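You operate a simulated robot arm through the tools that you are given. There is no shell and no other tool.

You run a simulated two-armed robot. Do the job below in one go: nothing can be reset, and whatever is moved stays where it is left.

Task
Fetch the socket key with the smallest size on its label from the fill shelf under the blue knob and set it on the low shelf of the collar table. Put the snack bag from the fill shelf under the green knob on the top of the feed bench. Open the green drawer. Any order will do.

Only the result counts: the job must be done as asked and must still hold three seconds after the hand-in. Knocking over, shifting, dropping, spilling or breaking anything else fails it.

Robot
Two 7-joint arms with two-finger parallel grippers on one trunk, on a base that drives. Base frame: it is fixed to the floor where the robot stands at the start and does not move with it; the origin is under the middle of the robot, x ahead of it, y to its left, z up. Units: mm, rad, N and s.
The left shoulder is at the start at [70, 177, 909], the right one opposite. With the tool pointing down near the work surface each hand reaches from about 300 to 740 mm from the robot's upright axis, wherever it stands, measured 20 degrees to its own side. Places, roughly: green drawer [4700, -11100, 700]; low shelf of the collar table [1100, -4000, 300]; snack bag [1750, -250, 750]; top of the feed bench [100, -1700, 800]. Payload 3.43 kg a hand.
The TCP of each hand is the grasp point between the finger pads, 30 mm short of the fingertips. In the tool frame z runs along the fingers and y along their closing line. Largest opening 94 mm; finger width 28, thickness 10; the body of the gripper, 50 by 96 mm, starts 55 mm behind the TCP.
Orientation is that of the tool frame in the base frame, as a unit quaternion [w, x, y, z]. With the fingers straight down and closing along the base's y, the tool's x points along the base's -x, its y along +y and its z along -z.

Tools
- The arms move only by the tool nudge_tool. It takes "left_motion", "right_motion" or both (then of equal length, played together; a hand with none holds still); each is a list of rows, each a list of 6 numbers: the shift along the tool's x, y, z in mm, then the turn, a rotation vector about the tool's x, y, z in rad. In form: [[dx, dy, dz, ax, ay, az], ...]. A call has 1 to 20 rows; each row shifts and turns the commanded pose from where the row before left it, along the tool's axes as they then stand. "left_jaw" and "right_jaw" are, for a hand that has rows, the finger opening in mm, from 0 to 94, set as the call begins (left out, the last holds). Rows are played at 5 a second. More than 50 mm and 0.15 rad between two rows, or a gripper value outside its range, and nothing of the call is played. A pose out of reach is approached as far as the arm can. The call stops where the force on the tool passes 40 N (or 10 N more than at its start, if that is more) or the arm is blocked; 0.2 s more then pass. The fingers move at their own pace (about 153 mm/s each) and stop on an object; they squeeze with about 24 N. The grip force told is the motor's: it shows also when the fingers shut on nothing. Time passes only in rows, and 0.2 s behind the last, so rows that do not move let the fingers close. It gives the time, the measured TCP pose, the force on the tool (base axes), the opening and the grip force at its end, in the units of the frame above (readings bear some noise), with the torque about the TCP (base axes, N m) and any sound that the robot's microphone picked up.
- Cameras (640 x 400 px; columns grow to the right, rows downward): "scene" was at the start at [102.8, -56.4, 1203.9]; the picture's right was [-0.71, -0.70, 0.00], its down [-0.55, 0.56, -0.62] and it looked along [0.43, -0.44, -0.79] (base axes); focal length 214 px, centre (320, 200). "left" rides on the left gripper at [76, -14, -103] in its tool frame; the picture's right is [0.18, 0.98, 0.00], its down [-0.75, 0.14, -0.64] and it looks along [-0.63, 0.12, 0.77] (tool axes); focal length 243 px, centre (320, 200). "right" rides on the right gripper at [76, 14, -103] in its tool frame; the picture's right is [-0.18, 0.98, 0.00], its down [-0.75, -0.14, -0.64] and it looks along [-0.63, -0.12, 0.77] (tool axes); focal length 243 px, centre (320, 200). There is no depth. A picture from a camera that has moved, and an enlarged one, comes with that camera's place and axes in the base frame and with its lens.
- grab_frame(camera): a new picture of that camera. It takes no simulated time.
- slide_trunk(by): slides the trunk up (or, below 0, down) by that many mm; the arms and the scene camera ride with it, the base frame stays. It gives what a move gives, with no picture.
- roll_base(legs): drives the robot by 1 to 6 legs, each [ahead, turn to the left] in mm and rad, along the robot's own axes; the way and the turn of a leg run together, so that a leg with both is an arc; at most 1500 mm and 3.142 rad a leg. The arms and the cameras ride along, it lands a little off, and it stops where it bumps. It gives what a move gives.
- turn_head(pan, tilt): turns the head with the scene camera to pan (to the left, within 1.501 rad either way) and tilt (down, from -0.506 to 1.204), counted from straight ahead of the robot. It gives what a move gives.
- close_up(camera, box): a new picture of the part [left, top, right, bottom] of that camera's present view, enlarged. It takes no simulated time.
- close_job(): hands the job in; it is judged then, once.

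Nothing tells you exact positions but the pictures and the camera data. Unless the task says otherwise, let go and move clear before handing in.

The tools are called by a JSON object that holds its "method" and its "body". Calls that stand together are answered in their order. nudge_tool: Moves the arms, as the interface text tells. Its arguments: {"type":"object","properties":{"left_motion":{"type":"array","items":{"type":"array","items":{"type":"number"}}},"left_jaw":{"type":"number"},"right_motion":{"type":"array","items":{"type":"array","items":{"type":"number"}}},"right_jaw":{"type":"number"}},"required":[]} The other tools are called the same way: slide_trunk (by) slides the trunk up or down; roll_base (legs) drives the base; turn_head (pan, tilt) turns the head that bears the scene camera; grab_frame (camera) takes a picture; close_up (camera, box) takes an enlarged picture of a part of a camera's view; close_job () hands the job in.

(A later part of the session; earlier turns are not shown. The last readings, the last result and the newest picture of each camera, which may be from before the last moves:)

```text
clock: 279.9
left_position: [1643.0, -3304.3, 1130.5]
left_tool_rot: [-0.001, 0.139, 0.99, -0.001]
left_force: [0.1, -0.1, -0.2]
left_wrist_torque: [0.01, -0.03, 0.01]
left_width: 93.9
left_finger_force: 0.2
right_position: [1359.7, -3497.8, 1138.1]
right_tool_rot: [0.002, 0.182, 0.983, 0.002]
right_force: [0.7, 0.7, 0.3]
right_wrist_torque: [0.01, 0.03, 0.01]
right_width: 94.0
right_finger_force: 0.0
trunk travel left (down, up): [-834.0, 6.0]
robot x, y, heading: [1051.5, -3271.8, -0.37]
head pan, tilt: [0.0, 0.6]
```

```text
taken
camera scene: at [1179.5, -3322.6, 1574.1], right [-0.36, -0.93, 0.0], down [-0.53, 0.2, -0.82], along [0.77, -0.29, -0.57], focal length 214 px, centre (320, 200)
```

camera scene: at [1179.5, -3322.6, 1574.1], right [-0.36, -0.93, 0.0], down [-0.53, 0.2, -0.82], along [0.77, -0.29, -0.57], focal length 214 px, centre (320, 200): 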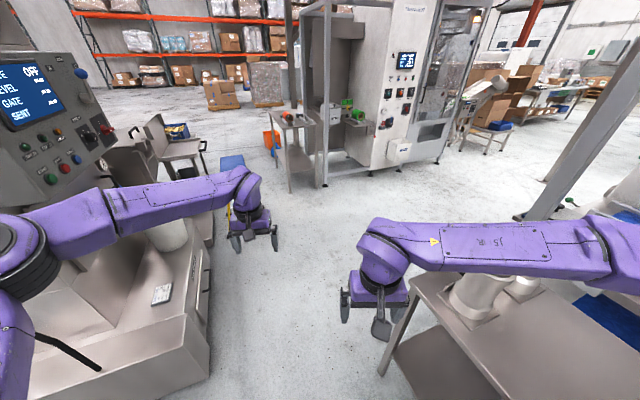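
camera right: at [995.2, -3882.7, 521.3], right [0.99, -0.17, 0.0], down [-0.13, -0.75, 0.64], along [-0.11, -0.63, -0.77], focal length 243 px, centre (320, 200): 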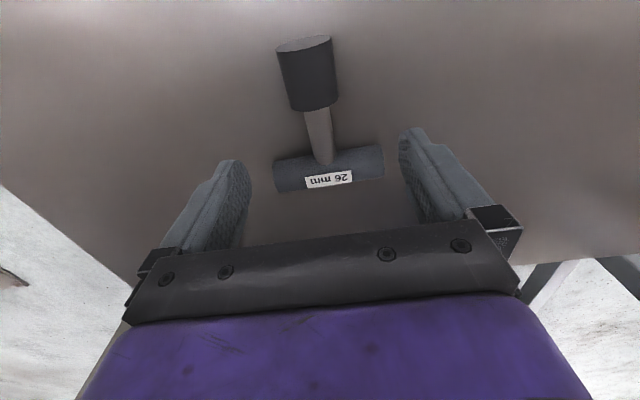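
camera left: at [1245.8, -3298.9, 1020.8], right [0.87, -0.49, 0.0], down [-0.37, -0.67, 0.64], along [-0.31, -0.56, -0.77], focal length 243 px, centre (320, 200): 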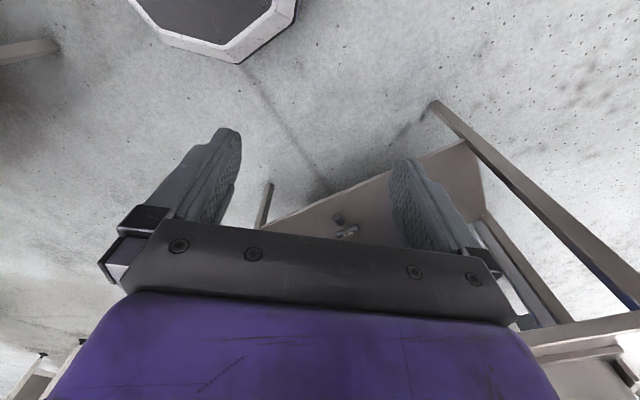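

The left elbow would pass the control panel closely, so I draw the left hand inward and a bit further forward to pull the elbow in.

{"method": "nudge_tool", "body": {"left_motion": [[-15, -30, 0, 0, 0, 0], [-15, -30, 0, 0, 0, 0], [-15, -30, 0, 0, 0, 0], [-15, -30, 0, 0, 0, 0]]}}

{"method": "turn_head", "body": {"pan": 0.6, "tilt": 0.6}}

{"method": "grab_frame", "body": {"camera": "scene"}}

```text
clock: 280.9
left_position: [1666.8, -3441.3, 1130.6]
left_tool_rot: [0.0, 0.139, 0.99, 0.001]
left_force: [-0.4, -0.3, 0.1]
left_wrist_torque: [0.04, 0.02, 0.02]
left_width: 94.0
left_finger_force: 0.0
right_position: [1360.1, -3501.0, 1136.9]
right_tool_rot: [0.001, 0.181, 0.983, 0.003]
right_force: [-0.2, -0.6, -0.4]
right_wrist_torque: [0.04, 0.0, -0.02]
right_width: 93.9
right_finger_force: 0.1
trunk travel left (down, up): [-834.0, 6.0]
robot x, y, heading: [1044.8, -3273.7, -0.365]
head pan, tilt: [0.0, 0.6]
```

```text
clock: 281.9
left_position: [1667.4, -3437.0, 1129.9]
left_tool_rot: [-0.001, 0.14, 0.99, 0.0]
left_force: [0.6, -0.4, 0.0]
left_wrist_torque: [-0.01, 0.01, 0.02]
left_width: 94.1
left_finger_force: 0.0
right_position: [1359.7, -3497.1, 1137.1]
right_tool_rot: [0.002, 0.181, 0.983, 0.002]
right_force: [0.2, 0.4, 0.3]
right_wrist_torque: [-0.01, -0.02, 0.0]
right_width: 93.9
right_finger_force: 0.0
trunk travel left (down, up): [-834.0, 6.0]
robot x, y, heading: [1052.4, -3268.2, -0.363]
head pan, tilt: [0.6, 0.6]
```

```text
taken
camera scene: at [1182.5, -3270.2, 1574.1], right [0.23, -0.97, 0.0], down [-0.55, -0.13, -0.82], along [0.8, 0.19, -0.57], focal length 214 px, centre (320, 200)
```

scene: 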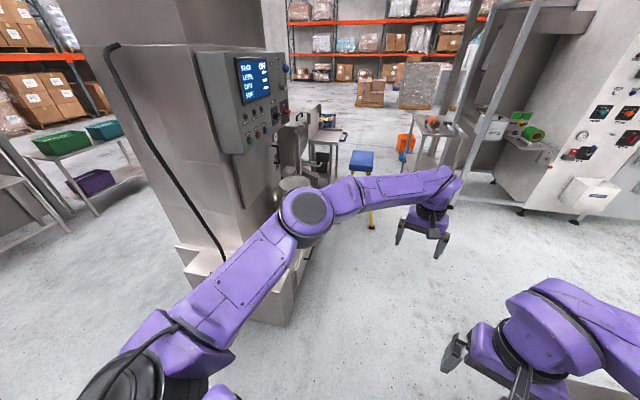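

The elbow is now only about 375 mm out, with the panel roughly 560 mm from the path and the table corner 340 mm on the other side. I turn a touch left and drive through in two stages.

{"method": "roll_base", "body": {"legs": [[0, 0.045], [450, 0]]}}

{"method": "turn_head", "body": {"pan": -0.7, "tilt": 0.9}}

{"method": "grab_frame", "body": {"camera": "scene"}}

{"method": "turn_head", "body": {"pan": 0.8, "tilt": 0.6}}

{"method": "grab_frame", "body": {"camera": "scene"}}

```text
clock: 285.0
left_position: [2091.8, -3551.1, 1130.9]
left_tool_rot: [0.001, 0.118, 0.993, 0.0]
left_force: [-0.2, 0.2, 1.1]
left_wrist_torque: [0.02, -0.03, -0.03]
left_width: 94.0
left_finger_force: 0.0
right_position: [1788.8, -3623.4, 1139.3]
right_tool_rot: [0.001, 0.16, 0.987, 0.002]
right_force: [-0.2, 0.3, 0.3]
right_wrist_torque: [0.02, -0.05, 0.01]
right_width: 93.9
right_finger_force: 0.1
trunk travel left (down, up): [-834.0, 6.0]
robot x, y, heading: [1471.9, -3412.3, -0.322]
head pan, tilt: [0.6, 0.6]
```

```text
clock: 286.4
left_position: [2092.8, -3551.4, 1130.8]
left_tool_rot: [0.0, 0.118, 0.993, 0.0]
left_force: [-0.4, 0.5, 1.1]
left_wrist_torque: [0.02, -0.01, -0.03]
left_width: 94.0
left_finger_force: 0.1
right_position: [1789.8, -3623.4, 1137.9]
right_tool_rot: [0.003, 0.159, 0.987, 0.003]
right_force: [1.0, -1.1, 0.0]
right_wrist_torque: [0.0, -0.04, -0.01]
right_width: 93.8
right_finger_force: 0.1
trunk travel left (down, up): [-834.0, 6.0]
robot x, y, heading: [1466.6, -3412.5, -0.325]
head pan, tilt: [-0.7, 0.901]
```

```text
taken
camera scene: at [1556.3, -3492.8, 1549.3], right [-0.85, -0.52, 0.0], down [-0.41, 0.67, -0.62], along [0.32, -0.53, -0.78], focal length 214 px, centre (320, 200)
```

scene: 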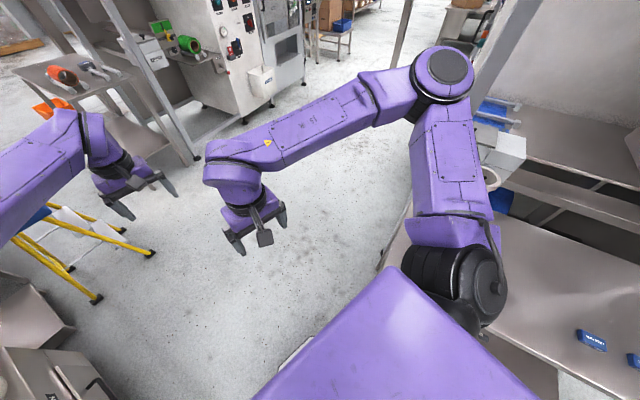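

```text
clock: 288.0
left_position: [2092.1, -3551.1, 1129.9]
left_tool_rot: [0.001, 0.118, 0.993, 0.0]
left_force: [0.2, 0.8, 0.0]
left_wrist_torque: [0.01, -0.01, -0.01]
left_width: 94.2
left_finger_force: 0.1
right_position: [1789.6, -3625.0, 1139.1]
right_tool_rot: [0.002, 0.159, 0.987, 0.002]
right_force: [-0.5, 0.5, 0.0]
right_wrist_torque: [0.0, 0.01, 0.01]
right_width: 93.9
right_finger_force: 0.1
trunk travel left (down, up): [-834.0, 6.0]
robot x, y, heading: [1465.8, -3411.2, -0.323]
head pan, tilt: [0.799, 0.6]
```

```text
taken
camera scene: at [1595.2, -3387.9, 1574.1], right [0.46, -0.89, 0.0], down [-0.5, -0.26, -0.82], along [0.73, 0.38, -0.57], focal length 214 px, centre (320, 200)
```

scene: 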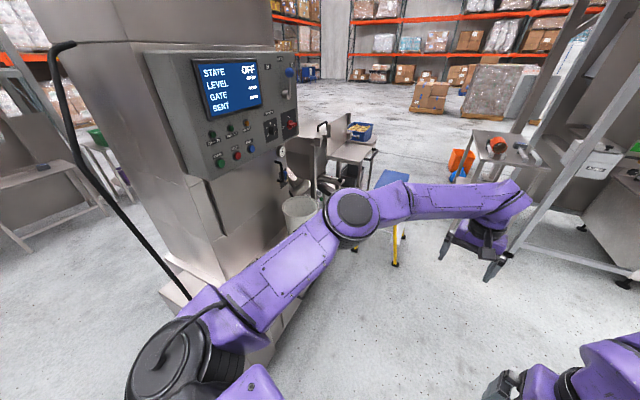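

I'm centred in the gap with the elbow clear of the panel and the base clear of the table. I drive on through.

{"method": "roll_base", "body": {"legs": [[1050, 0]]}}

{"method": "turn_head", "body": {"pan": -0.9, "tilt": 0.35}}

{"method": "grab_frame", "body": {"camera": "scene"}}

```text
clock: 293.5
left_position: [3090.2, -3891.9, 1129.7]
left_tool_rot: [0.001, 0.122, 0.993, 0.0]
left_force: [-0.1, 0.1, 0.6]
left_wrist_torque: [0.0, -0.03, 0.03]
left_width: 94.1
left_finger_force: 0.1
right_position: [2784.9, -3962.9, 1137.7]
right_tool_rot: [0.002, 0.163, 0.987, 0.002]
right_force: [0.3, 1.1, -0.7]
right_wrist_torque: [-0.04, 0.03, 0.0]
right_width: 94.1
right_finger_force: 0.2
trunk travel left (down, up): [-834.0, 6.0]
robot x, y, heading: [2469.3, -3747.4, -0.33]
head pan, tilt: [0.799, 0.6]
```

```text
clock: 295.2
left_position: [3090.5, -3891.2, 1130.2]
left_tool_rot: [0.0, 0.121, 0.993, 0.0]
left_force: [0.1, 0.9, 0.7]
left_wrist_torque: [-0.02, -0.01, 0.03]
left_width: 93.8
left_finger_force: 0.1
right_position: [2784.0, -3963.8, 1138.3]
right_tool_rot: [0.002, 0.163, 0.987, 0.001]
right_force: [0.5, 0.2, -0.5]
right_wrist_torque: [0.0, 0.03, 0.0]
right_width: 94.1
right_finger_force: 0.0
trunk travel left (down, up): [-834.0, 6.0]
robot x, y, heading: [2467.3, -3747.4, -0.329]
head pan, tilt: [-0.901, 0.351]
```

```text
taken
camera scene: at [2546.0, -3853.0, 1596.9], right [-0.94, -0.34, 0.0], down [-0.12, 0.32, -0.94], along [0.32, -0.88, -0.34], focal length 214 px, centre (320, 200)
```

scene: 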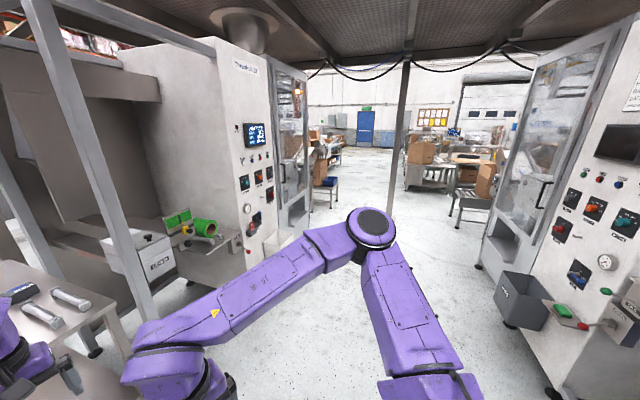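

I'm through. Ahead (south) is an aisle between two packing machines with a post at about [2570, -7630]. I retract the left hand, turn south and drive on to y≈-6000.

{"method": "nudge_tool", "body": {"left_motion": [[40, 15, 0, 0, 0, 0], [45, 15, 0, 0, 0, 0], [45, 15, 0, 0, 0, 0], [45, 15, 0, 0, 0, 0], [45, 15, 0, 0, 0, 0], [30, 10, 0, 0, 0, 0]]}}

{"method": "roll_base", "body": {"legs": [[0, -1.16], [1500, 0], [600, 0]]}}

{"method": "turn_head", "body": {"pan": 0.0, "tilt": 0.3}}

{"method": "grab_frame", "body": {"camera": "scene"}}

```text
clock: 296.6
left_position: [2869.9, -3745.7, 1128.3]
left_tool_rot: [0.001, 0.121, 0.993, 0.0]
left_force: [-0.2, 0.2, 0.1]
left_wrist_torque: [0.0, -0.03, 0.01]
left_width: 94.2
left_finger_force: 0.0
right_position: [2785.0, -3962.0, 1139.6]
right_tool_rot: [0.002, 0.163, 0.987, 0.002]
right_force: [0.9, 0.7, -0.3]
right_wrist_torque: [0.0, 0.02, -0.01]
right_width: 94.1
right_finger_force: 0.1
trunk travel left (down, up): [-834.0, 6.0]
robot x, y, heading: [2466.8, -3742.9, -0.331]
head pan, tilt: [-0.901, 0.351]
```

```text
clock: 310.0
left_position: [2678.2, -6243.8, 1128.7]
left_tool_rot: [0.0, 0.672, 0.74, -0.001]
left_force: [-0.5, -0.2, 0.8]
left_wrist_torque: [0.01, -0.01, 0.03]
left_width: 94.0
left_finger_force: 0.1
right_position: [2447.0, -6235.4, 1138.1]
right_tool_rot: [0.003, 0.703, 0.711, 0.0]
right_force: [-0.1, -0.7, 0.2]
right_wrist_torque: [-0.01, 0.0, -0.02]
right_width: 93.9
right_finger_force: 0.1
trunk travel left (down, up): [-834.0, 6.0]
robot x, y, heading: [2544.3, -5866.3, -1.558]
head pan, tilt: [-0.901, 0.351]
```

```text
clock: 311.2
left_position: [2677.7, -6244.5, 1127.4]
left_tool_rot: [0.0, 0.672, 0.741, 0.0]
left_force: [0.4, -0.2, 0.5]
left_wrist_torque: [-0.01, -0.05, -0.04]
left_width: 94.0
left_finger_force: 0.0
right_position: [2447.2, -6235.9, 1138.8]
right_tool_rot: [0.002, 0.703, 0.711, 0.0]
right_force: [-0.2, -0.2, -0.5]
right_wrist_torque: [-0.03, 0.01, 0.01]
right_width: 94.1
right_finger_force: 0.0
trunk travel left (down, up): [-834.0, 6.0]
robot x, y, heading: [2542.0, -5862.5, -1.554]
head pan, tilt: [0.0, 0.3]
```

```text
taken
camera scene: at [2545.9, -6009.7, 1601.6], right [-1.0, -0.01, 0.0], down [0.0, 0.3, -0.96], along [0.01, -0.96, -0.3], focal length 214 px, centre (320, 200)
```

scene: 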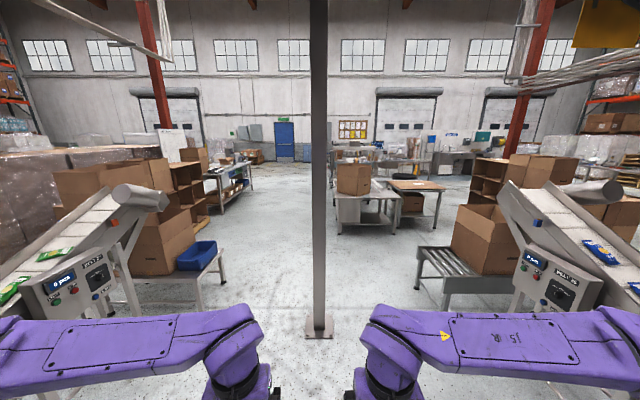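

A post stands at [2567, -7382] in the middle of the aisle with conveyors on both sides; I'll pass east of it at x≈3080 with both arms stretched forward to be narrow.

{"method": "nudge_tool", "body": {"left_motion": [[-42, -8, 0, 0, 0, 0], [-42, -8, 0, 0, 0, 0], [-42, -8, 0, 0, 0, 0], [-42, -8, 0, 0, 0, 0], [-42, -8, 0, 0, 0, 0], [-42, -8, 0, 0, 0, 0]], "right_motion": [[-42, 3, 0, 0, 0, 0], [-42, 3, 0, 0, 0, 0], [-42, 3, 0, 0, 0, 0], [-42, 3, 0, 0, 0, 0], [-42, 3, 0, 0, 0, 0], [-42, 3, 0, 0, 0, 0]]}}

{"method": "roll_base", "body": {"legs": [[0, 0.43], [600, 0]]}}

{"method": "turn_head", "body": {"pan": 0.0, "tilt": 0.5}}

{"method": "grab_frame", "body": {"camera": "scene"}}

```text
clock: 312.6
left_position: [2654.4, -6503.1, 1125.1]
left_tool_rot: [-0.001, 0.673, 0.74, 0.003]
left_force: [0.1, -0.8, -0.2]
left_wrist_torque: [-0.02, -0.03, 0.0]
left_width: 94.0
left_finger_force: 0.1
right_position: [2467.0, -6489.8, 1136.3]
right_tool_rot: [0.002, 0.703, 0.711, 0.001]
right_force: [0.5, -1.1, 0.6]
right_wrist_torque: [0.06, 0.02, -0.02]
right_width: 94.0
right_finger_force: 0.0
trunk travel left (down, up): [-834.0, 6.0]
robot x, y, heading: [2541.6, -5862.3, -1.562]
head pan, tilt: [0.0, 0.3]
```

```text
clock: 317.3
left_position: [3170.6, -6929.5, 1127.9]
left_tool_rot: [0.001, 0.496, 0.868, -0.001]
left_force: [0.8, 0.1, -0.7]
left_wrist_torque: [0.0, 0.02, 0.02]
left_width: 94.2
left_finger_force: 0.0
right_position: [2994.2, -6996.2, 1138.7]
right_tool_rot: [0.002, 0.532, 0.847, 0.0]
right_force: [-0.2, 0.1, -1.4]
right_wrist_torque: [-0.02, 0.0, 0.04]
right_width: 94.0
right_finger_force: 0.0
trunk travel left (down, up): [-834.0, 6.0]
robot x, y, heading: [2801.0, -6400.9, -1.119]
head pan, tilt: [0.0, 0.3]
```

```text
clock: 318.0
left_position: [3171.4, -6930.0, 1126.0]
left_tool_rot: [-0.001, 0.497, 0.868, -0.001]
left_force: [-0.6, 0.6, 0.3]
left_wrist_torque: [-0.01, 0.03, 0.03]
left_width: 94.1
left_finger_force: 0.0
right_position: [2993.4, -6997.1, 1138.8]
right_tool_rot: [0.003, 0.532, 0.847, 0.001]
right_force: [0.5, 0.3, -1.1]
right_wrist_torque: [-0.01, 0.01, -0.02]
right_width: 93.9
right_finger_force: 0.1
trunk travel left (down, up): [-834.0, 6.0]
robot x, y, heading: [2802.4, -6399.8, -1.125]
head pan, tilt: [0.0, 0.499]
```

```text
taken
camera scene: at [2862.4, -6530.5, 1583.2], right [-0.9, -0.43, 0.0], down [-0.21, 0.43, -0.88], along [0.38, -0.79, -0.48], focal length 214 px, centre (320, 200)
```

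scene: 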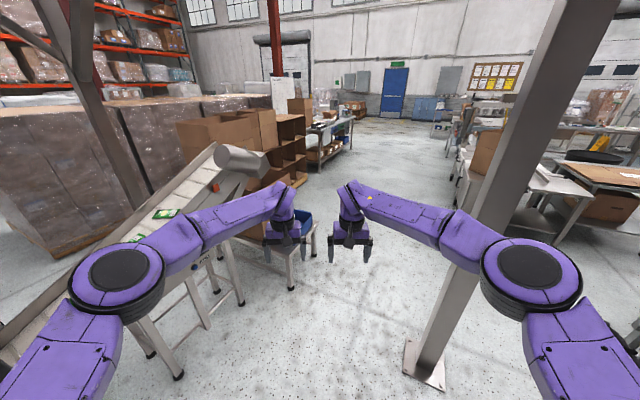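

The passage between the post (x≈2607 edge) and the blue-bin table (x≈3600) is about a metre wide; I continue to x≈3070 and turn due south.

{"method": "roll_base", "body": {"legs": [[600, 0], [0, -0.45]]}}

{"method": "turn_head", "body": {"pan": 0.0, "tilt": 0.5}}

{"method": "grab_frame", "body": {"camera": "scene"}}

```text
clock: 322.7
left_position: [3162.0, -7586.4, 1128.3]
left_tool_rot: [0.0, 0.68, 0.733, 0.0]
left_force: [0.0, 0.5, -0.9]
left_wrist_torque: [-0.02, -0.02, -0.01]
left_width: 93.9
left_finger_force: 0.2
right_position: [2973.1, -7570.2, 1139.2]
right_tool_rot: [0.002, 0.71, 0.704, -0.001]
right_force: [0.5, 0.4, -0.1]
right_wrist_torque: [0.01, 0.02, -0.02]
right_width: 93.6
right_finger_force: 0.1
trunk travel left (down, up): [-834.0, 6.0]
robot x, y, heading: [3061.9, -6950.4, -1.582]
head pan, tilt: [0.0, 0.499]
```

```text
clock: 323.3
left_position: [3161.9, -7586.9, 1127.3]
left_tool_rot: [0.0, 0.68, 0.733, 0.0]
left_force: [-0.7, -0.8, -0.3]
left_wrist_torque: [0.02, 0.02, -0.02]
left_width: 93.9
left_finger_force: 0.1
right_position: [2972.5, -7571.0, 1139.2]
right_tool_rot: [0.003, 0.711, 0.703, 0.0]
right_force: [-0.3, 0.0, -0.5]
right_wrist_torque: [0.03, 0.02, 0.01]
right_width: 94.0
right_finger_force: 0.0
trunk travel left (down, up): [-834.0, 6.0]
robot x, y, heading: [3059.0, -6945.5, -1.582]
head pan, tilt: [0.0, 0.499]
```

```text
taken
camera scene: at [3062.0, -7093.1, 1583.2], right [-1.0, 0.01, 0.0], down [0.0, 0.48, -0.88], along [-0.01, -0.88, -0.48], focal length 214 px, centre (320, 200)
```

scene: 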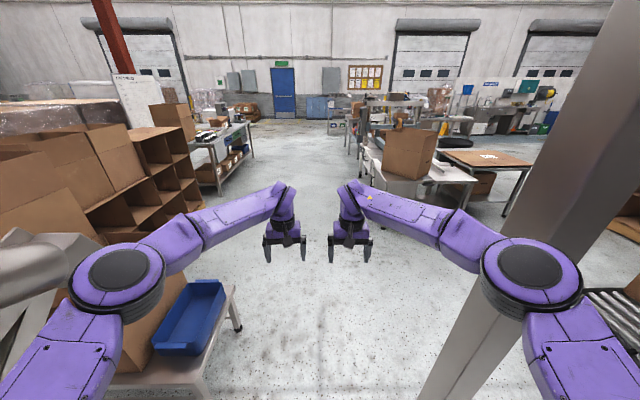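

Passing room is about 80 mm from the post to the right elbow and ample on the left; I nudge the heading slightly left and drive on south.

{"method": "roll_base", "body": {"legs": [[0, 0.06], [1500, 0]]}}

{"method": "turn_head", "body": {"pan": 0.5, "tilt": 0.4}}

{"method": "grab_frame", "body": {"camera": "scene"}}

{"method": "close_up", "body": {"camera": "scene", "box": [220, 120, 380, 220]}}

```text
clock: 331.3
left_position: [3262.9, -9109.2, 1127.7]
left_tool_rot: [0.0, 0.662, 0.75, 0.0]
left_force: [0.6, -0.2, 0.4]
left_wrist_torque: [0.0, 0.01, 0.0]
left_width: 94.0
left_finger_force: 0.0
right_position: [3072.4, -9100.8, 1139.6]
right_tool_rot: [0.002, 0.693, 0.721, 0.001]
right_force: [-0.1, 0.2, -0.7]
right_wrist_torque: [0.01, 0.01, 0.02]
right_width: 94.0
right_finger_force: 0.1
trunk travel left (down, up): [-834.0, 6.0]
robot x, y, heading: [3134.9, -8470.5, -1.533]
head pan, tilt: [0.0, 0.499]
```

```text
clock: 332.3
left_position: [3261.8, -9109.0, 1127.5]
left_tool_rot: [0.001, 0.662, 0.749, 0.0]
left_force: [-0.3, -0.2, -0.8]
left_wrist_torque: [0.03, -0.03, 0.03]
left_width: 93.9
left_finger_force: 0.1
right_position: [3074.1, -9101.3, 1137.4]
right_tool_rot: [0.002, 0.693, 0.721, 0.0]
right_force: [0.7, -0.3, 0.3]
right_wrist_torque: [-0.03, -0.02, -0.03]
right_width: 94.1
right_finger_force: 0.1
trunk travel left (down, up): [-834.0, 6.0]
robot x, y, heading: [3134.5, -8478.6, -1.533]
head pan, tilt: [0.499, 0.4]
```

```text
taken
camera scene: at [3182.2, -8609.1, 1592.3], right [-0.86, -0.51, 0.0], down [-0.2, 0.33, -0.92], along [0.47, -0.79, -0.39], focal length 214 px, centre (320, 200)
```

scene: 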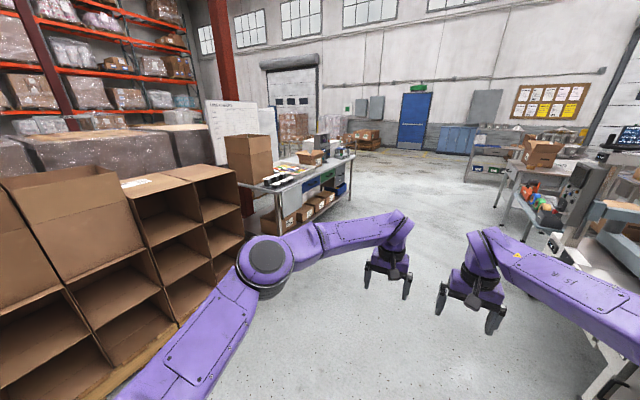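

```text
4.00 times, centred on (300, 170) of scene
camera zoom: at [3182.2, -8609.1, 1592.3], right [-0.86, -0.51, 0.0], down [-0.2, 0.33, -0.92], along [0.47, -0.79, -0.39], focal length 858 px, centre (400, 320)
```

zoom: 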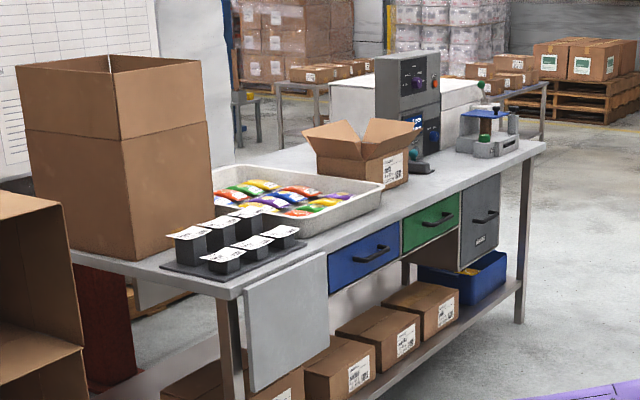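

I can now see the green drawer with a dark bar handle at about [4530, -11074, 757]; the bench front edge is at x≈4520. I drive south to y≈-10960 and turn to face the bench.

{"method": "roll_base", "body": {"legs": [[1500, 0], [980, 0], [0, 1.533]]}}

{"method": "turn_head", "body": {"pan": 0.0, "tilt": 0.4}}

{"method": "grab_frame", "body": {"camera": "scene"}}

{"method": "close_up", "body": {"camera": "scene", "box": [220, 180, 420, 305]}}

```text
clock: 348.2
left_position: [3866.4, -10883.6, 1127.1]
left_tool_rot: [0.0, -0.042, 0.999, 0.0]
left_force: [-0.7, 0.2, 0.1]
left_wrist_torque: [-0.03, 0.0, 0.0]
left_width: 93.9
left_finger_force: 0.0
right_position: [3851.2, -11072.3, 1138.4]
right_tool_rot: [0.002, 0.001, 1.0, 0.002]
right_force: [0.3, -1.0, 0.3]
right_wrist_torque: [0.01, -0.02, 0.04]
right_width: 93.8
right_finger_force: 0.1
trunk travel left (down, up): [-834.0, 6.0]
robot x, y, heading: [3228.5, -10990.0, 0.003]
head pan, tilt: [0.499, 0.4]
```

```text
clock: 349.2
left_position: [3866.6, -10884.0, 1128.2]
left_tool_rot: [0.0, -0.042, 0.999, 0.0]
left_force: [0.6, 0.4, 0.4]
left_wrist_torque: [0.02, -0.03, 0.0]
left_width: 94.2
left_finger_force: 0.0
right_position: [3850.1, -11072.5, 1139.0]
right_tool_rot: [0.001, 0.001, 1.0, 0.002]
right_force: [0.4, 0.6, 0.2]
right_wrist_torque: [0.0, 0.0, 0.0]
right_width: 94.2
right_finger_force: 0.1
trunk travel left (down, up): [-834.0, 6.0]
robot x, y, heading: [3227.1, -10989.2, 0.0]
head pan, tilt: [0.0, 0.4]
```

```text
taken
camera scene: at [3371.9, -10989.6, 1592.4], right [0.0, -1.0, 0.0], down [-0.39, 0.0, -0.92], along [0.92, 0.0, -0.39], focal length 214 px, centre (320, 200)
```

scene: 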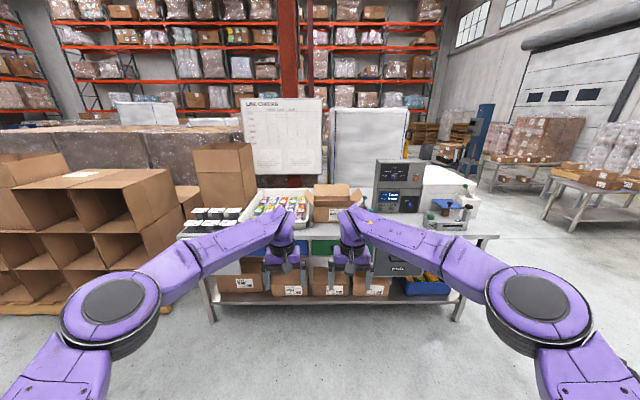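

```text
3.20 times, centred on (320, 242) of scene
camera zoom: at [3371.9, -10989.6, 1592.4], right [0.0, -1.0, 0.0], down [-0.39, 0.0, -0.92], along [0.92, 0.0, -0.39], focal length 686 px, centre (320, 64)
```

zoom: 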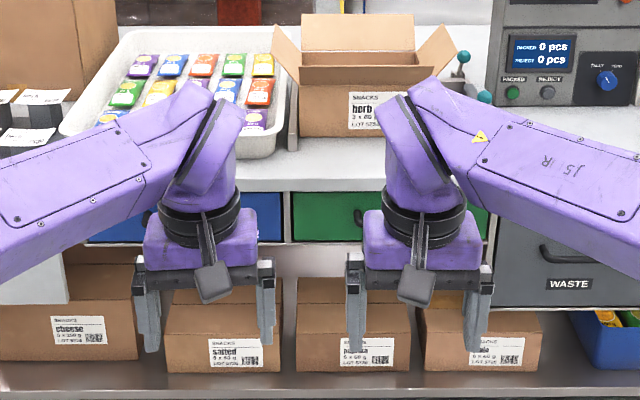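

The green drawer is right ahead, partly hidden by the hands. I retract both hands and lower the trunk to work height for a clear look.

{"method": "nudge_tool", "body": {"left_motion": [[42, 14, 0, 0, 0, 0], [42, 14, 0, 0, 0, 0], [42, 14, 0, 0, 0, 0], [42, 14, 0, 0, 0, 0], [42, 14, 0, 0, 0, 0], [42, 14, 0, 0, 0, 0]], "right_motion": [[42, -14, 0, 0, 0, 0], [42, -14, 0, 0, 0, 0], [42, -14, 0, 0, 0, 0], [42, -14, 0, 0, 0, 0], [42, -14, 0, 0, 0, 0], [42, -14, 0, 0, 0, 0]]}}

{"method": "slide_trunk", "body": {"by": -250}}

{"method": "turn_head", "body": {"pan": 0.0, "tilt": 0.35}}

{"method": "grab_frame", "body": {"camera": "scene"}}

{"method": "close_up", "body": {"camera": "scene", "box": [260, 190, 420, 290]}}

```text
clock: 350.6
left_position: [3604.5, -10821.2, 1129.1]
left_tool_rot: [0.002, -0.042, 0.999, 0.0]
left_force: [-1.0, 0.2, 0.0]
left_wrist_torque: [0.01, -0.01, 0.03]
left_width: 94.1
left_finger_force: 0.0
right_position: [3596.5, -11153.9, 1137.8]
right_tool_rot: [0.002, 0.001, 1.0, 0.002]
right_force: [-0.3, 0.9, 0.8]
right_wrist_torque: [0.05, -0.05, -0.01]
right_width: 93.9
right_finger_force: 0.0
trunk travel left (down, up): [-834.0, 6.0]
robot x, y, heading: [3226.6, -10986.9, 0.004]
head pan, tilt: [0.0, 0.4]
```

```text
clock: 353.2
left_position: [3607.9, -10822.4, 877.7]
left_tool_rot: [-0.001, -0.042, 0.999, -0.001]
left_force: [-0.9, -0.7, -0.2]
left_wrist_torque: [0.04, -0.02, -0.02]
left_width: 94.0
left_finger_force: 0.0
right_position: [3599.0, -11154.3, 888.3]
right_tool_rot: [0.002, 0.0, 1.0, 0.001]
right_force: [-0.2, 0.6, -0.2]
right_wrist_torque: [0.01, -0.02, 0.03]
right_width: 93.8
right_finger_force: 0.0
trunk travel left (down, up): [-584.0, 256.0]
robot x, y, heading: [3227.0, -10984.3, 0.002]
head pan, tilt: [0.0, 0.4]
```

```text
clock: 353.8
left_position: [3608.8, -10821.2, 877.3]
left_tool_rot: [0.0, -0.041, 0.999, 0.0]
left_force: [-0.5, 0.4, 0.6]
left_wrist_torque: [0.0, 0.0, 0.03]
left_width: 94.1
left_finger_force: 0.0
right_position: [3599.4, -11154.4, 887.8]
right_tool_rot: [0.001, 0.001, 1.0, 0.002]
right_force: [0.0, 0.5, 0.5]
right_wrist_torque: [-0.03, 0.0, 0.02]
right_width: 94.1
right_finger_force: 0.0
trunk travel left (down, up): [-584.0, 256.0]
robot x, y, heading: [3227.9, -10987.8, 0.002]
head pan, tilt: [0.0, 0.351]
```

```text
taken
camera scene: at [3372.2, -10989.7, 1346.9], right [0.0, -1.0, 0.0], down [-0.34, 0.0, -0.94], along [0.94, 0.0, -0.34], focal length 214 px, centre (320, 200)
```

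scene: 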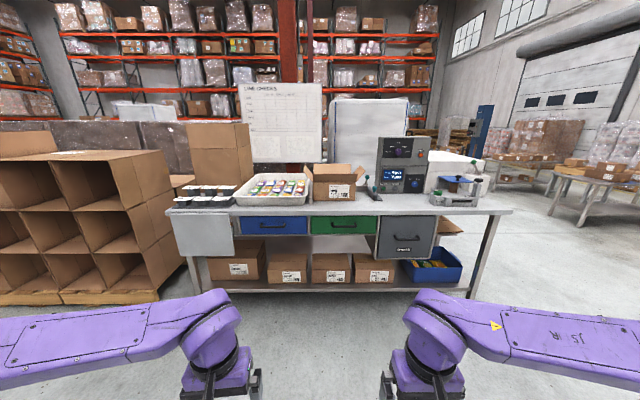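

```text
4.00 times, centred on (340, 240) of scene
camera zoom: at [3372.2, -10989.7, 1346.9], right [0.0, -1.0, 0.0], down [-0.34, 0.0, -0.94], along [0.94, 0.0, -0.34], focal length 858 px, centre (240, 40)
```

zoom: 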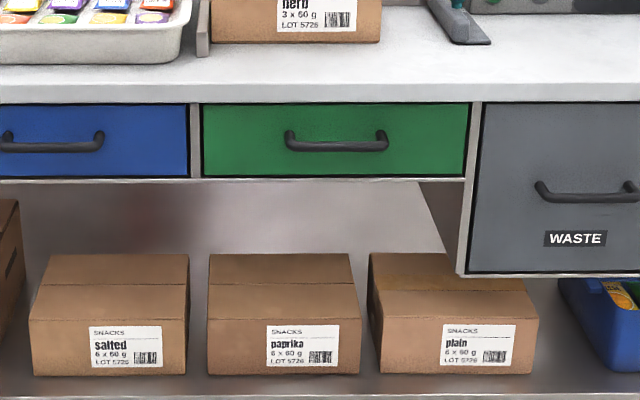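

The drawer face is at x≈4549 (z 687–814) and its handle bar at about [4512, -11130, 762], protruding ~37 mm. I lower the trunk a bit, put the right hand forward, and pitch it to point at the drawer.

{"method": "slide_trunk", "body": {"by": -100}}

{"method": "nudge_tool", "body": {"right_motion": [[-40, 0, 0, 0, 0, 0], [-40, 0, 0, 0, 0, 0], [-40, 0, 0, 0, 0, 0], [-40, 0, 0, 0, 0, 0], [-40, 0, 0, 0, 0, 0]]}}

{"method": "nudge_tool", "body": {"right_motion": [[0, 0, 0, 0, -0.15, 0], [0, 0, 0, 0, -0.15, 0], [0, 0, 0, 0, -0.15, 0], [0, 0, 0, 0, -0.15, 0], [0, 0, 0, 0, -0.15, 0], [0, 0, 0, 0, -0.15, 0], [0, 0, 0, 0, -0.15, 0], [0, 0, 0, 0, -0.15, 0], [0, 0, 0, 0, -0.15, 0], [0, 0, 0, 0, -0.15, 0], [0, 0, 0, 0, -0.0708, 0]]}}

{"method": "grab_frame", "body": {"camera": "scene"}}

{"method": "grab_frame", "body": {"camera": "right"}}

```text
clock: 355.1
left_position: [3607.9, -10821.0, 776.2]
left_tool_rot: [0.0, -0.041, 0.999, 0.0]
left_force: [-0.3, -0.4, 1.2]
left_wrist_torque: [-0.01, 0.02, -0.01]
left_width: 93.9
left_finger_force: 0.0
right_position: [3599.7, -11153.6, 787.7]
right_tool_rot: [0.002, 0.0, 1.0, 0.003]
right_force: [-0.2, 0.6, -0.6]
right_wrist_torque: [0.01, 0.06, -0.02]
right_width: 94.2
right_finger_force: 0.1
trunk travel left (down, up): [-484.0, 356.0]
robot x, y, heading: [3230.6, -10990.3, 0.002]
head pan, tilt: [0.0, 0.351]
```

```text
clock: 356.3
left_position: [3608.3, -10821.6, 776.3]
left_tool_rot: [-0.001, -0.042, 0.999, 0.0]
left_force: [0.0, -0.7, -1.0]
left_wrist_torque: [-0.01, -0.01, -0.01]
left_width: 93.8
left_finger_force: 0.0
right_position: [3801.6, -11152.4, 789.2]
right_tool_rot: [0.002, 0.0, 1.0, 0.0]
right_force: [0.4, -0.7, 0.8]
right_wrist_torque: [0.01, 0.0, 0.0]
right_width: 94.0
right_finger_force: 0.0
trunk travel left (down, up): [-484.0, 356.0]
robot x, y, heading: [3227.6, -10990.3, 0.004]
head pan, tilt: [0.0, 0.351]
```

```text
clock: 358.7
left_position: [3609.6, -10820.7, 777.5]
left_tool_rot: [0.001, -0.042, 0.999, 0.0]
left_force: [-0.3, -0.2, 0.5]
left_wrist_torque: [-0.02, 0.0, 0.05]
left_width: 94.0
left_finger_force: 0.1
right_position: [3798.8, -11154.8, 788.6]
right_tool_rot: [0.709, 0.002, 0.705, 0.001]
right_force: [-0.3, 0.4, -0.1]
right_wrist_torque: [-0.03, -0.02, 0.03]
right_width: 94.3
right_finger_force: 0.0
trunk travel left (down, up): [-484.0, 356.0]
robot x, y, heading: [3229.7, -10987.4, 0.002]
head pan, tilt: [0.0, 0.351]
```

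```text
taken
camera scene: at [3372.3, -10989.5, 1246.9], right [0.0, -1.0, 0.0], down [-0.34, 0.0, -0.94], along [0.94, 0.0, -0.34], focal length 214 px, centre (320, 200)
```

scene: 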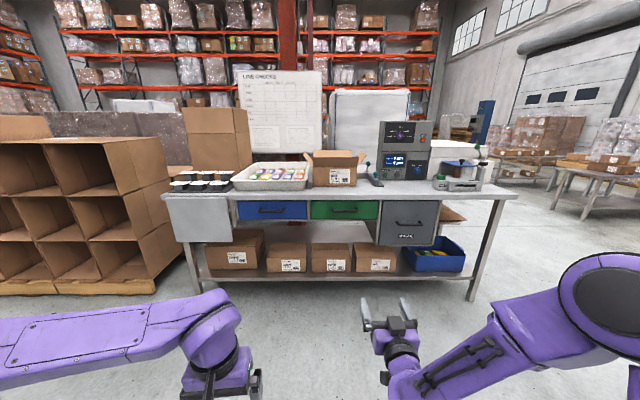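

```text
taken
camera right: at [3696.2, -11139.5, 711.3], right [0.0, 0.98, 0.19], down [-0.65, -0.14, 0.75], along [0.76, -0.12, 0.63], focal length 243 px, centre (320, 200)
```

right: 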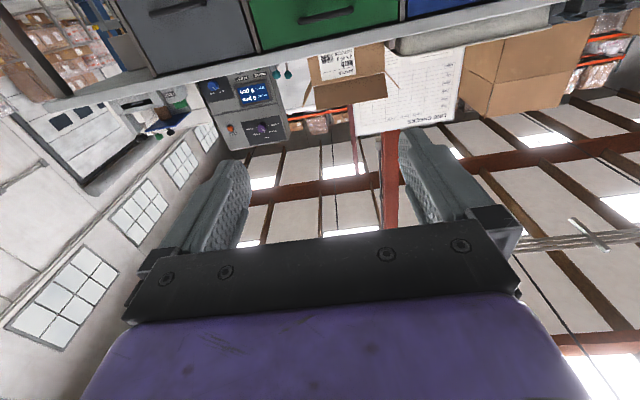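

The hand now points at the drawer with its jaws side by side; I roll it 90° so the jaws close vertically around the horizontal bar.

{"method": "nudge_tool", "body": {"right_motion": [[0, 0, 0, 0, 0, 0.15], [0, 0, 0, 0, 0, 0.15], [0, 0, 0, 0, 0, 0.15], [0, 0, 0, 0, 0, 0.15], [0, 0, 0, 0, 0, 0.15], [0, 0, 0, 0, 0, 0.15], [0, 0, 0, 0, 0, 0.15], [0, 0, 0, 0, 0, 0.15], [0, 0, 0, 0, 0, 0.15], [0, 0, 0, 0, 0, 0.15], [0, 0, 0, 0, 0, 0.0708]]}}

{"method": "grab_frame", "body": {"camera": "right"}}

{"method": "grab_frame", "body": {"camera": "scene"}}

```text
clock: 361.1
left_position: [3607.5, -10821.5, 777.7]
left_tool_rot: [0.001, -0.042, 0.999, -0.001]
left_force: [0.0, -0.7, 0.9]
left_wrist_torque: [0.04, -0.01, 0.0]
left_width: 93.8
left_finger_force: 0.1
right_position: [3800.1, -11155.5, 787.3]
right_tool_rot: [0.499, 0.501, 0.497, 0.502]
right_force: [1.0, 0.1, -0.2]
right_wrist_torque: [0.03, 0.02, 0.03]
right_width: 94.2
right_finger_force: 0.0
trunk travel left (down, up): [-484.0, 356.0]
robot x, y, heading: [3228.5, -10986.5, -0.001]
head pan, tilt: [0.0, 0.351]
```

```text
taken
camera right: at [3695.8, -11078.9, 801.9], right [0.0, -0.19, 0.98], down [-0.64, -0.75, -0.15], along [0.77, -0.63, -0.12], focal length 243 px, centre (320, 200)
```

right: 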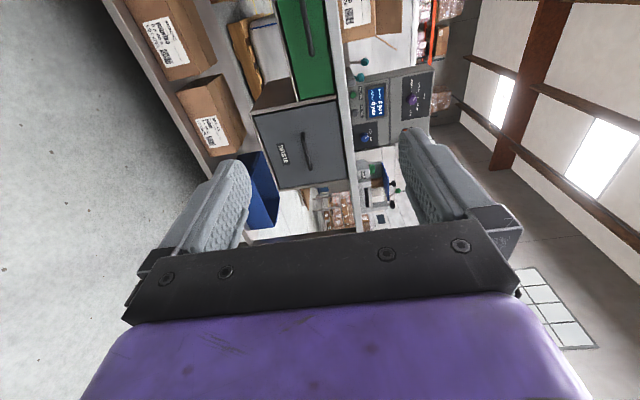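

```text
taken
camera scene: at [3372.2, -10989.8, 1246.9], right [0.0, -1.0, 0.0], down [-0.34, 0.0, -0.94], along [0.94, 0.0, -0.34], focal length 214 px, centre (320, 200)
```

scene: 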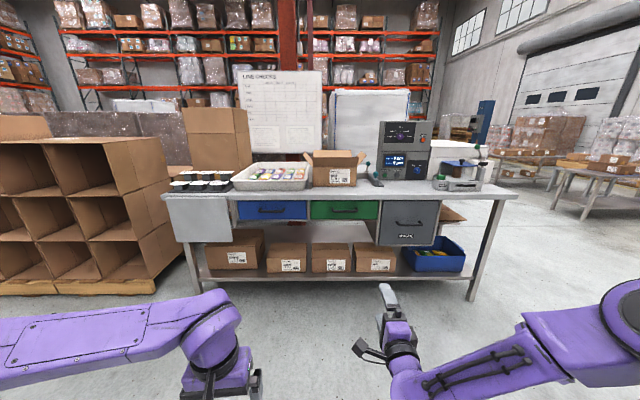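

The jaws are now vertical (tool z points +x). I roll 560 mm toward the bench, keeping the hand well short of the drawer.

{"method": "roll_base", "body": {"legs": [[560, 0]]}}

{"method": "turn_head", "body": {"pan": -0.15, "tilt": 0.65}}

{"method": "grab_frame", "body": {"camera": "scene"}}

{"method": "grab_frame", "body": {"camera": "right"}}

```text
clock: 364.4
left_position: [4180.0, -10825.4, 776.9]
left_tool_rot: [0.0, -0.04, 0.999, 0.0]
left_force: [0.0, 0.5, -0.6]
left_wrist_torque: [0.01, 0.01, 0.01]
left_width: 94.1
left_finger_force: 0.0
right_position: [4369.6, -11160.2, 786.7]
right_tool_rot: [0.503, 0.501, 0.496, 0.5]
right_force: [0.7, -0.6, -0.6]
right_wrist_torque: [-0.01, -0.01, 0.02]
right_width: 93.9
right_finger_force: 0.0
trunk travel left (down, up): [-484.0, 356.0]
robot x, y, heading: [3801.2, -10990.8, -0.005]
head pan, tilt: [0.0, 0.351]
```

```text
clock: 365.2
left_position: [4180.6, -10826.1, 778.9]
left_tool_rot: [0.0, -0.04, 0.999, 0.0]
left_force: [0.4, -0.4, -0.2]
left_wrist_torque: [0.04, 0.02, 0.02]
left_width: 94.1
left_finger_force: 0.1
right_position: [4369.0, -11159.9, 787.8]
right_tool_rot: [0.503, 0.501, 0.497, 0.499]
right_force: [0.2, 0.3, -1.0]
right_wrist_torque: [0.04, 0.0, 0.0]
right_width: 94.2
right_finger_force: 0.1
trunk travel left (down, up): [-484.0, 356.0]
robot x, y, heading: [3801.4, -10987.8, -0.003]
head pan, tilt: [-0.15, 0.649]
```

```text
taken
camera scene: at [3935.9, -11005.2, 1219.9], right [-0.15, -0.99, 0.0], down [-0.6, 0.09, -0.8], along [0.79, -0.12, -0.6], focal length 214 px, centre (320, 200)
```

scene: 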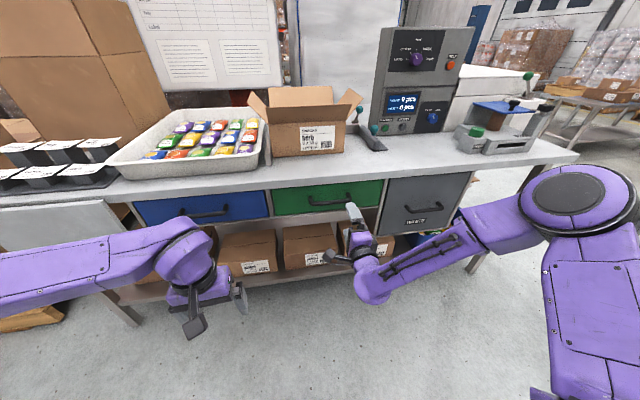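

```text
taken
camera right: at [4266.2, -11082.9, 801.7], right [0.0, -0.19, 0.98], down [-0.65, -0.75, -0.15], along [0.76, -0.64, -0.12], focal length 243 px, centre (320, 200)
```

right: 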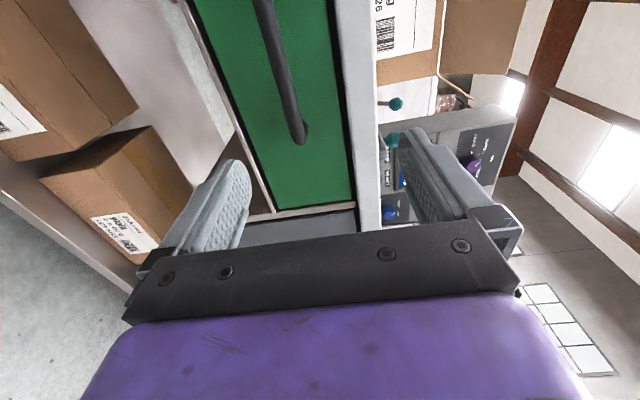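

Close now. I zoom with both cameras to measure the handle precisely.

{"method": "close_up", "body": {"camera": "scene", "box": [264, 160, 392, 240]}}

{"method": "close_up", "body": {"camera": "right", "box": [180, 0, 380, 220]}}

```text
5.00 times, centred on (328, 200) of scene
camera zoom: at [3935.9, -11005.2, 1219.9], right [-0.15, -0.99, 0.0], down [-0.6, 0.09, -0.8], along [0.79, -0.12, -0.6], focal length 1072 px, centre (280, 200)
```

zoom: 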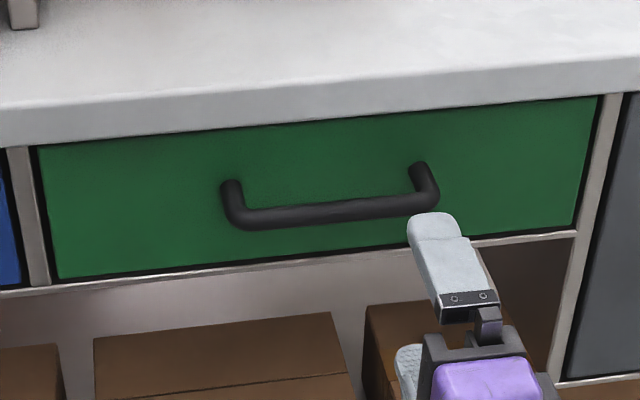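

```text
1.82 times, centred on (280, 110) of right
camera zoom: at [4266.2, -11082.9, 801.7], right [0.0, -0.19, 0.98], down [-0.65, -0.75, -0.15], along [0.76, -0.64, -0.12], focal length 441 px, centre (393, 364)
```

zoom: 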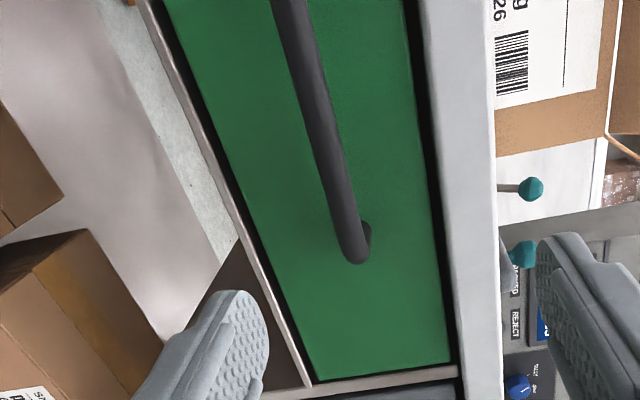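

Both cameras put the bar at x≈4512, z≈760, y from -11202 to -11067. I align the hand on the bar's middle with jaws at 60 mm and advance to just short of it.

{"method": "nudge_tool", "body": {"right_motion": [[13, -14, 0, 0, 0, 0], [13, -13.5, 0, 0, 0, 0], [0, 0, 25, 0, 0, 0], [0, 0, 25, 0, 0, 0], [0, 0, 25, 0, 0, 0]], "right_jaw": 60}}

{"method": "grab_frame", "body": {"camera": "right"}}

{"method": "close_up", "body": {"camera": "scene", "box": [264, 160, 424, 260]}}

```text
clock: 366.4
left_position: [4180.6, -10825.9, 777.3]
left_tool_rot: [0.0, -0.039, 0.999, 0.0]
left_force: [0.6, 0.0, -0.3]
left_wrist_torque: [0.01, 0.0, -0.01]
left_width: 94.1
left_finger_force: 0.1
right_position: [4444.6, -11135.1, 759.4]
right_tool_rot: [0.502, 0.501, 0.497, 0.501]
right_force: [0.6, 0.0, -1.0]
right_wrist_torque: [0.04, 0.01, 0.03]
right_width: 60.0
right_finger_force: 0.0
trunk travel left (down, up): [-484.0, 356.0]
robot x, y, heading: [3799.8, -10987.1, -0.006]
head pan, tilt: [-0.15, 0.649]
```

```text
taken
camera right: at [4342.4, -11057.9, 774.0], right [0.0, -0.19, 0.98], down [-0.65, -0.75, -0.15], along [0.76, -0.64, -0.12], focal length 243 px, centre (320, 200)
```

right: 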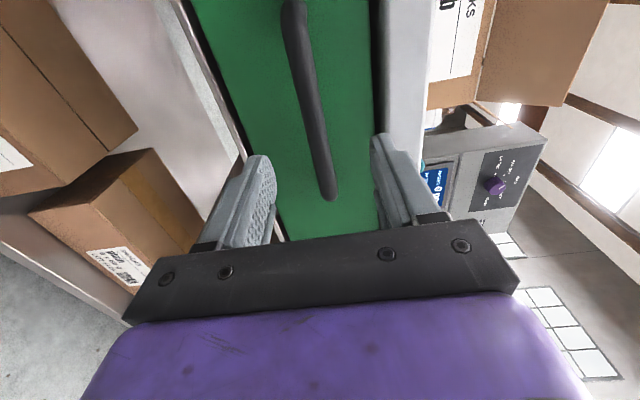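

```text
4.00 times, centred on (344, 210) of scene
camera zoom: at [3936.3, -11005.3, 1219.8], right [-0.16, -0.99, 0.0], down [-0.6, 0.09, -0.8], along [0.79, -0.12, -0.6], focal length 858 px, centre (224, 160)
```

zoom: 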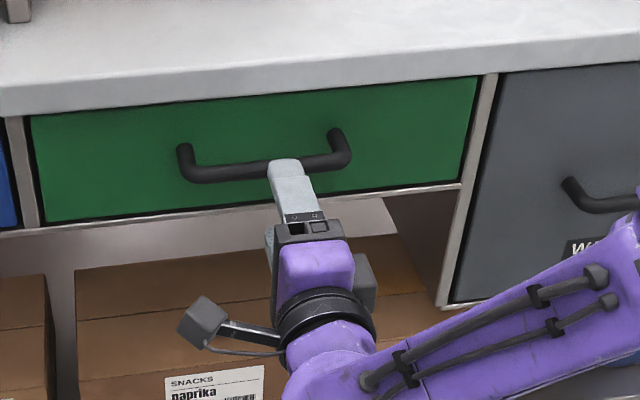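

The bar runs between the open jaws. I advance 58 mm so the bar lies in the pads, then close.

{"method": "nudge_tool", "body": {"right_motion": [[0, 0, 20, 0, 0, 0], [0, 0, 20, 0, 0, 0], [0, 0, 10, 0, 0, 0], [0, 0, 8, 0, 0, 0]]}}

{"method": "grab_frame", "body": {"camera": "right"}}

{"method": "close_up", "body": {"camera": "scene", "box": [264, 160, 424, 260]}}

```text
clock: 367.4
left_position: [4180.0, -10825.8, 778.6]
left_tool_rot: [0.0, -0.039, 0.999, 0.001]
left_force: [0.5, 0.2, 0.5]
left_wrist_torque: [-0.03, -0.02, 0.0]
left_width: 93.8
left_finger_force: 0.0
right_position: [4503.1, -11135.5, 761.5]
right_tool_rot: [0.502, 0.502, 0.496, 0.5]
right_force: [-0.1, 0.1, 0.4]
right_wrist_torque: [-0.03, 0.0, 0.0]
right_width: 59.9
right_finger_force: 0.1
trunk travel left (down, up): [-484.0, 356.0]
robot x, y, heading: [3802.7, -10990.2, -0.004]
head pan, tilt: [-0.15, 0.649]
```

```text
taken
camera right: at [4399.2, -11058.2, 774.7], right [0.0, -0.19, 0.98], down [-0.65, -0.75, -0.15], along [0.76, -0.64, -0.12], focal length 243 px, centre (320, 200)
```

right: 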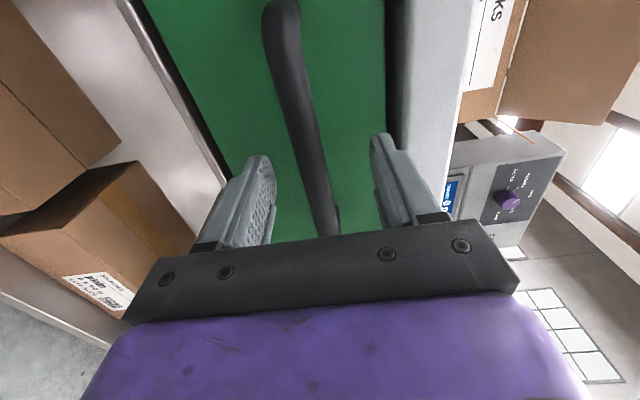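

```text
4.00 times, centred on (344, 210) of scene
camera zoom: at [3935.9, -11005.2, 1219.8], right [-0.16, -0.99, 0.0], down [-0.6, 0.09, -0.8], along [0.79, -0.12, -0.6], focal length 858 px, centre (224, 160)
```

zoom: 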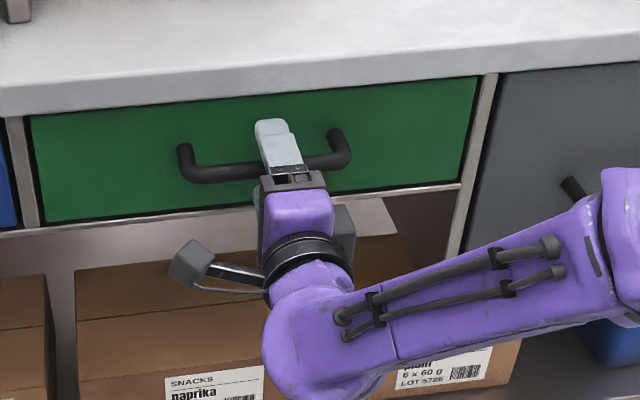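

The bar is between the pads; I close the jaws on it.

{"method": "nudge_tool", "body": {"right_motion": [[0, 0, 0, 0, 0, 0], [0, 0, 0, 0, 0, 0], [0, 0, 0, 0, 0, 0], [0, 0, 0, 0, 0, 0]], "right_jaw": 0}}

{"method": "nudge_tool", "body": {"right_motion": [[0, 0, -5, 0, 0, 0], [0, 0, -8, 0, 0, 0], [0, 0, -10, 0, 0, 0]]}}

{"method": "close_up", "body": {"camera": "scene", "box": [264, 160, 424, 260]}}

```text
clock: 368.4
left_position: [4182.2, -10826.2, 776.8]
left_tool_rot: [-0.002, -0.039, 0.999, 0.0]
left_force: [-0.7, 0.3, 0.0]
left_wrist_torque: [0.04, -0.02, -0.03]
left_width: 94.1
left_finger_force: 0.0
right_position: [4502.0, -11136.2, 757.9]
right_tool_rot: [0.5, 0.503, 0.499, 0.498]
right_force: [-10.3, 1.9, -20.3]
right_wrist_torque: [-0.25, 0.34, -0.38]
right_width: 15.5
right_finger_force: 45.2
trunk travel left (down, up): [-484.0, 356.0]
robot x, y, heading: [3798.5, -10991.4, -0.001]
head pan, tilt: [-0.15, 0.649]
```

```text
clock: 369.2
left_position: [4183.2, -10824.8, 776.5]
left_tool_rot: [-0.002, -0.039, 0.999, 0.0]
left_force: [-1.0, 0.6, -0.1]
left_wrist_torque: [0.01, -0.02, 0.01]
left_width: 94.2
left_finger_force: 0.0
right_position: [4481.1, -11135.5, 757.2]
right_tool_rot: [0.501, 0.502, 0.498, 0.498]
right_force: [-0.9, 0.0, -22.4]
right_wrist_torque: [-0.28, 0.41, 0.69]
right_width: 15.7
right_finger_force: 45.2
trunk travel left (down, up): [-484.0, 356.0]
robot x, y, heading: [3800.1, -10988.6, -0.003]
head pan, tilt: [-0.15, 0.649]
```

```text
4.00 times, centred on (344, 210) of scene
camera zoom: at [3939.4, -11006.0, 1219.3], right [-0.16, -0.99, 0.0], down [-0.6, 0.09, -0.79], along [0.78, -0.12, -0.61], focal length 858 px, centre (224, 160)
```

zoom: 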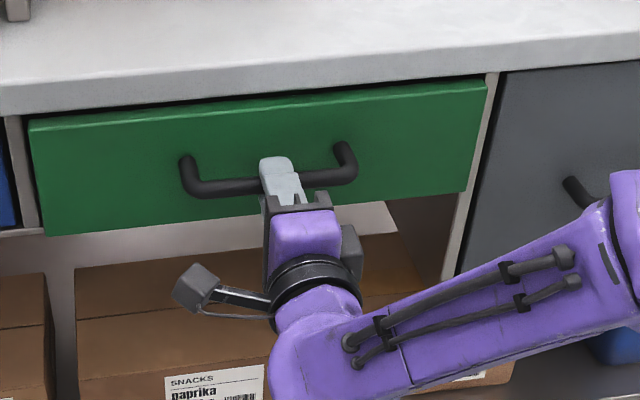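

The drawer slides out with the hand. I relieve the small vertical strain (4 mm down) and keep pulling.

{"method": "nudge_tool", "body": {"right_motion": [[0, -4, -3, 0, 0, 0], [0, 0, -10, 0, 0, 0], [0, 0, -15, 0, 0, 0], [0, 0, -15, 0, 0, 0], [0, 0, -15, 0, 0, 0], [0, 0, -15, 0, 0, 0], [0, 0, -12, 0, 0, 0]]}}

{"method": "grab_frame", "body": {"camera": "scene"}}

```text
clock: 370.8
left_position: [4180.3, -10827.6, 777.8]
left_tool_rot: [0.001, -0.039, 0.999, 0.001]
left_force: [0.1, -0.8, -0.3]
left_wrist_torque: [-0.01, -0.03, -0.01]
left_width: 94.1
left_finger_force: 0.0
right_position: [4394.5, -11136.0, 758.0]
right_tool_rot: [0.504, 0.503, 0.493, 0.5]
right_force: [-1.5, -12.4, 8.7]
right_wrist_torque: [-0.49, -0.09, -0.88]
right_width: 15.6
right_finger_force: 45.4
trunk travel left (down, up): [-484.0, 356.0]
robot x, y, heading: [3799.4, -10988.5, -0.004]
head pan, tilt: [-0.15, 0.649]
```

```text
taken
camera scene: at [3934.6, -11006.9, 1220.1], right [-0.16, -0.99, 0.0], down [-0.6, 0.1, -0.8], along [0.79, -0.12, -0.6], focal length 214 px, centre (320, 200)
```

scene: 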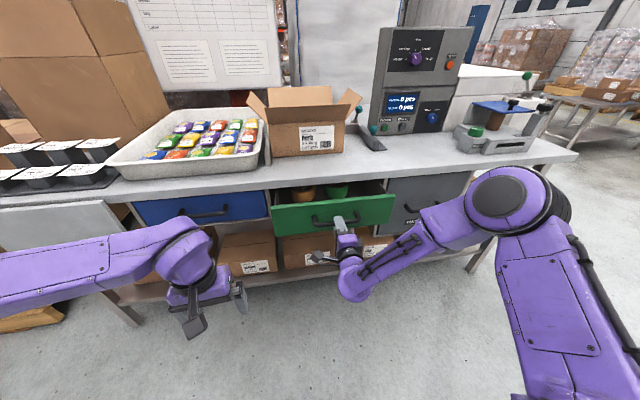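

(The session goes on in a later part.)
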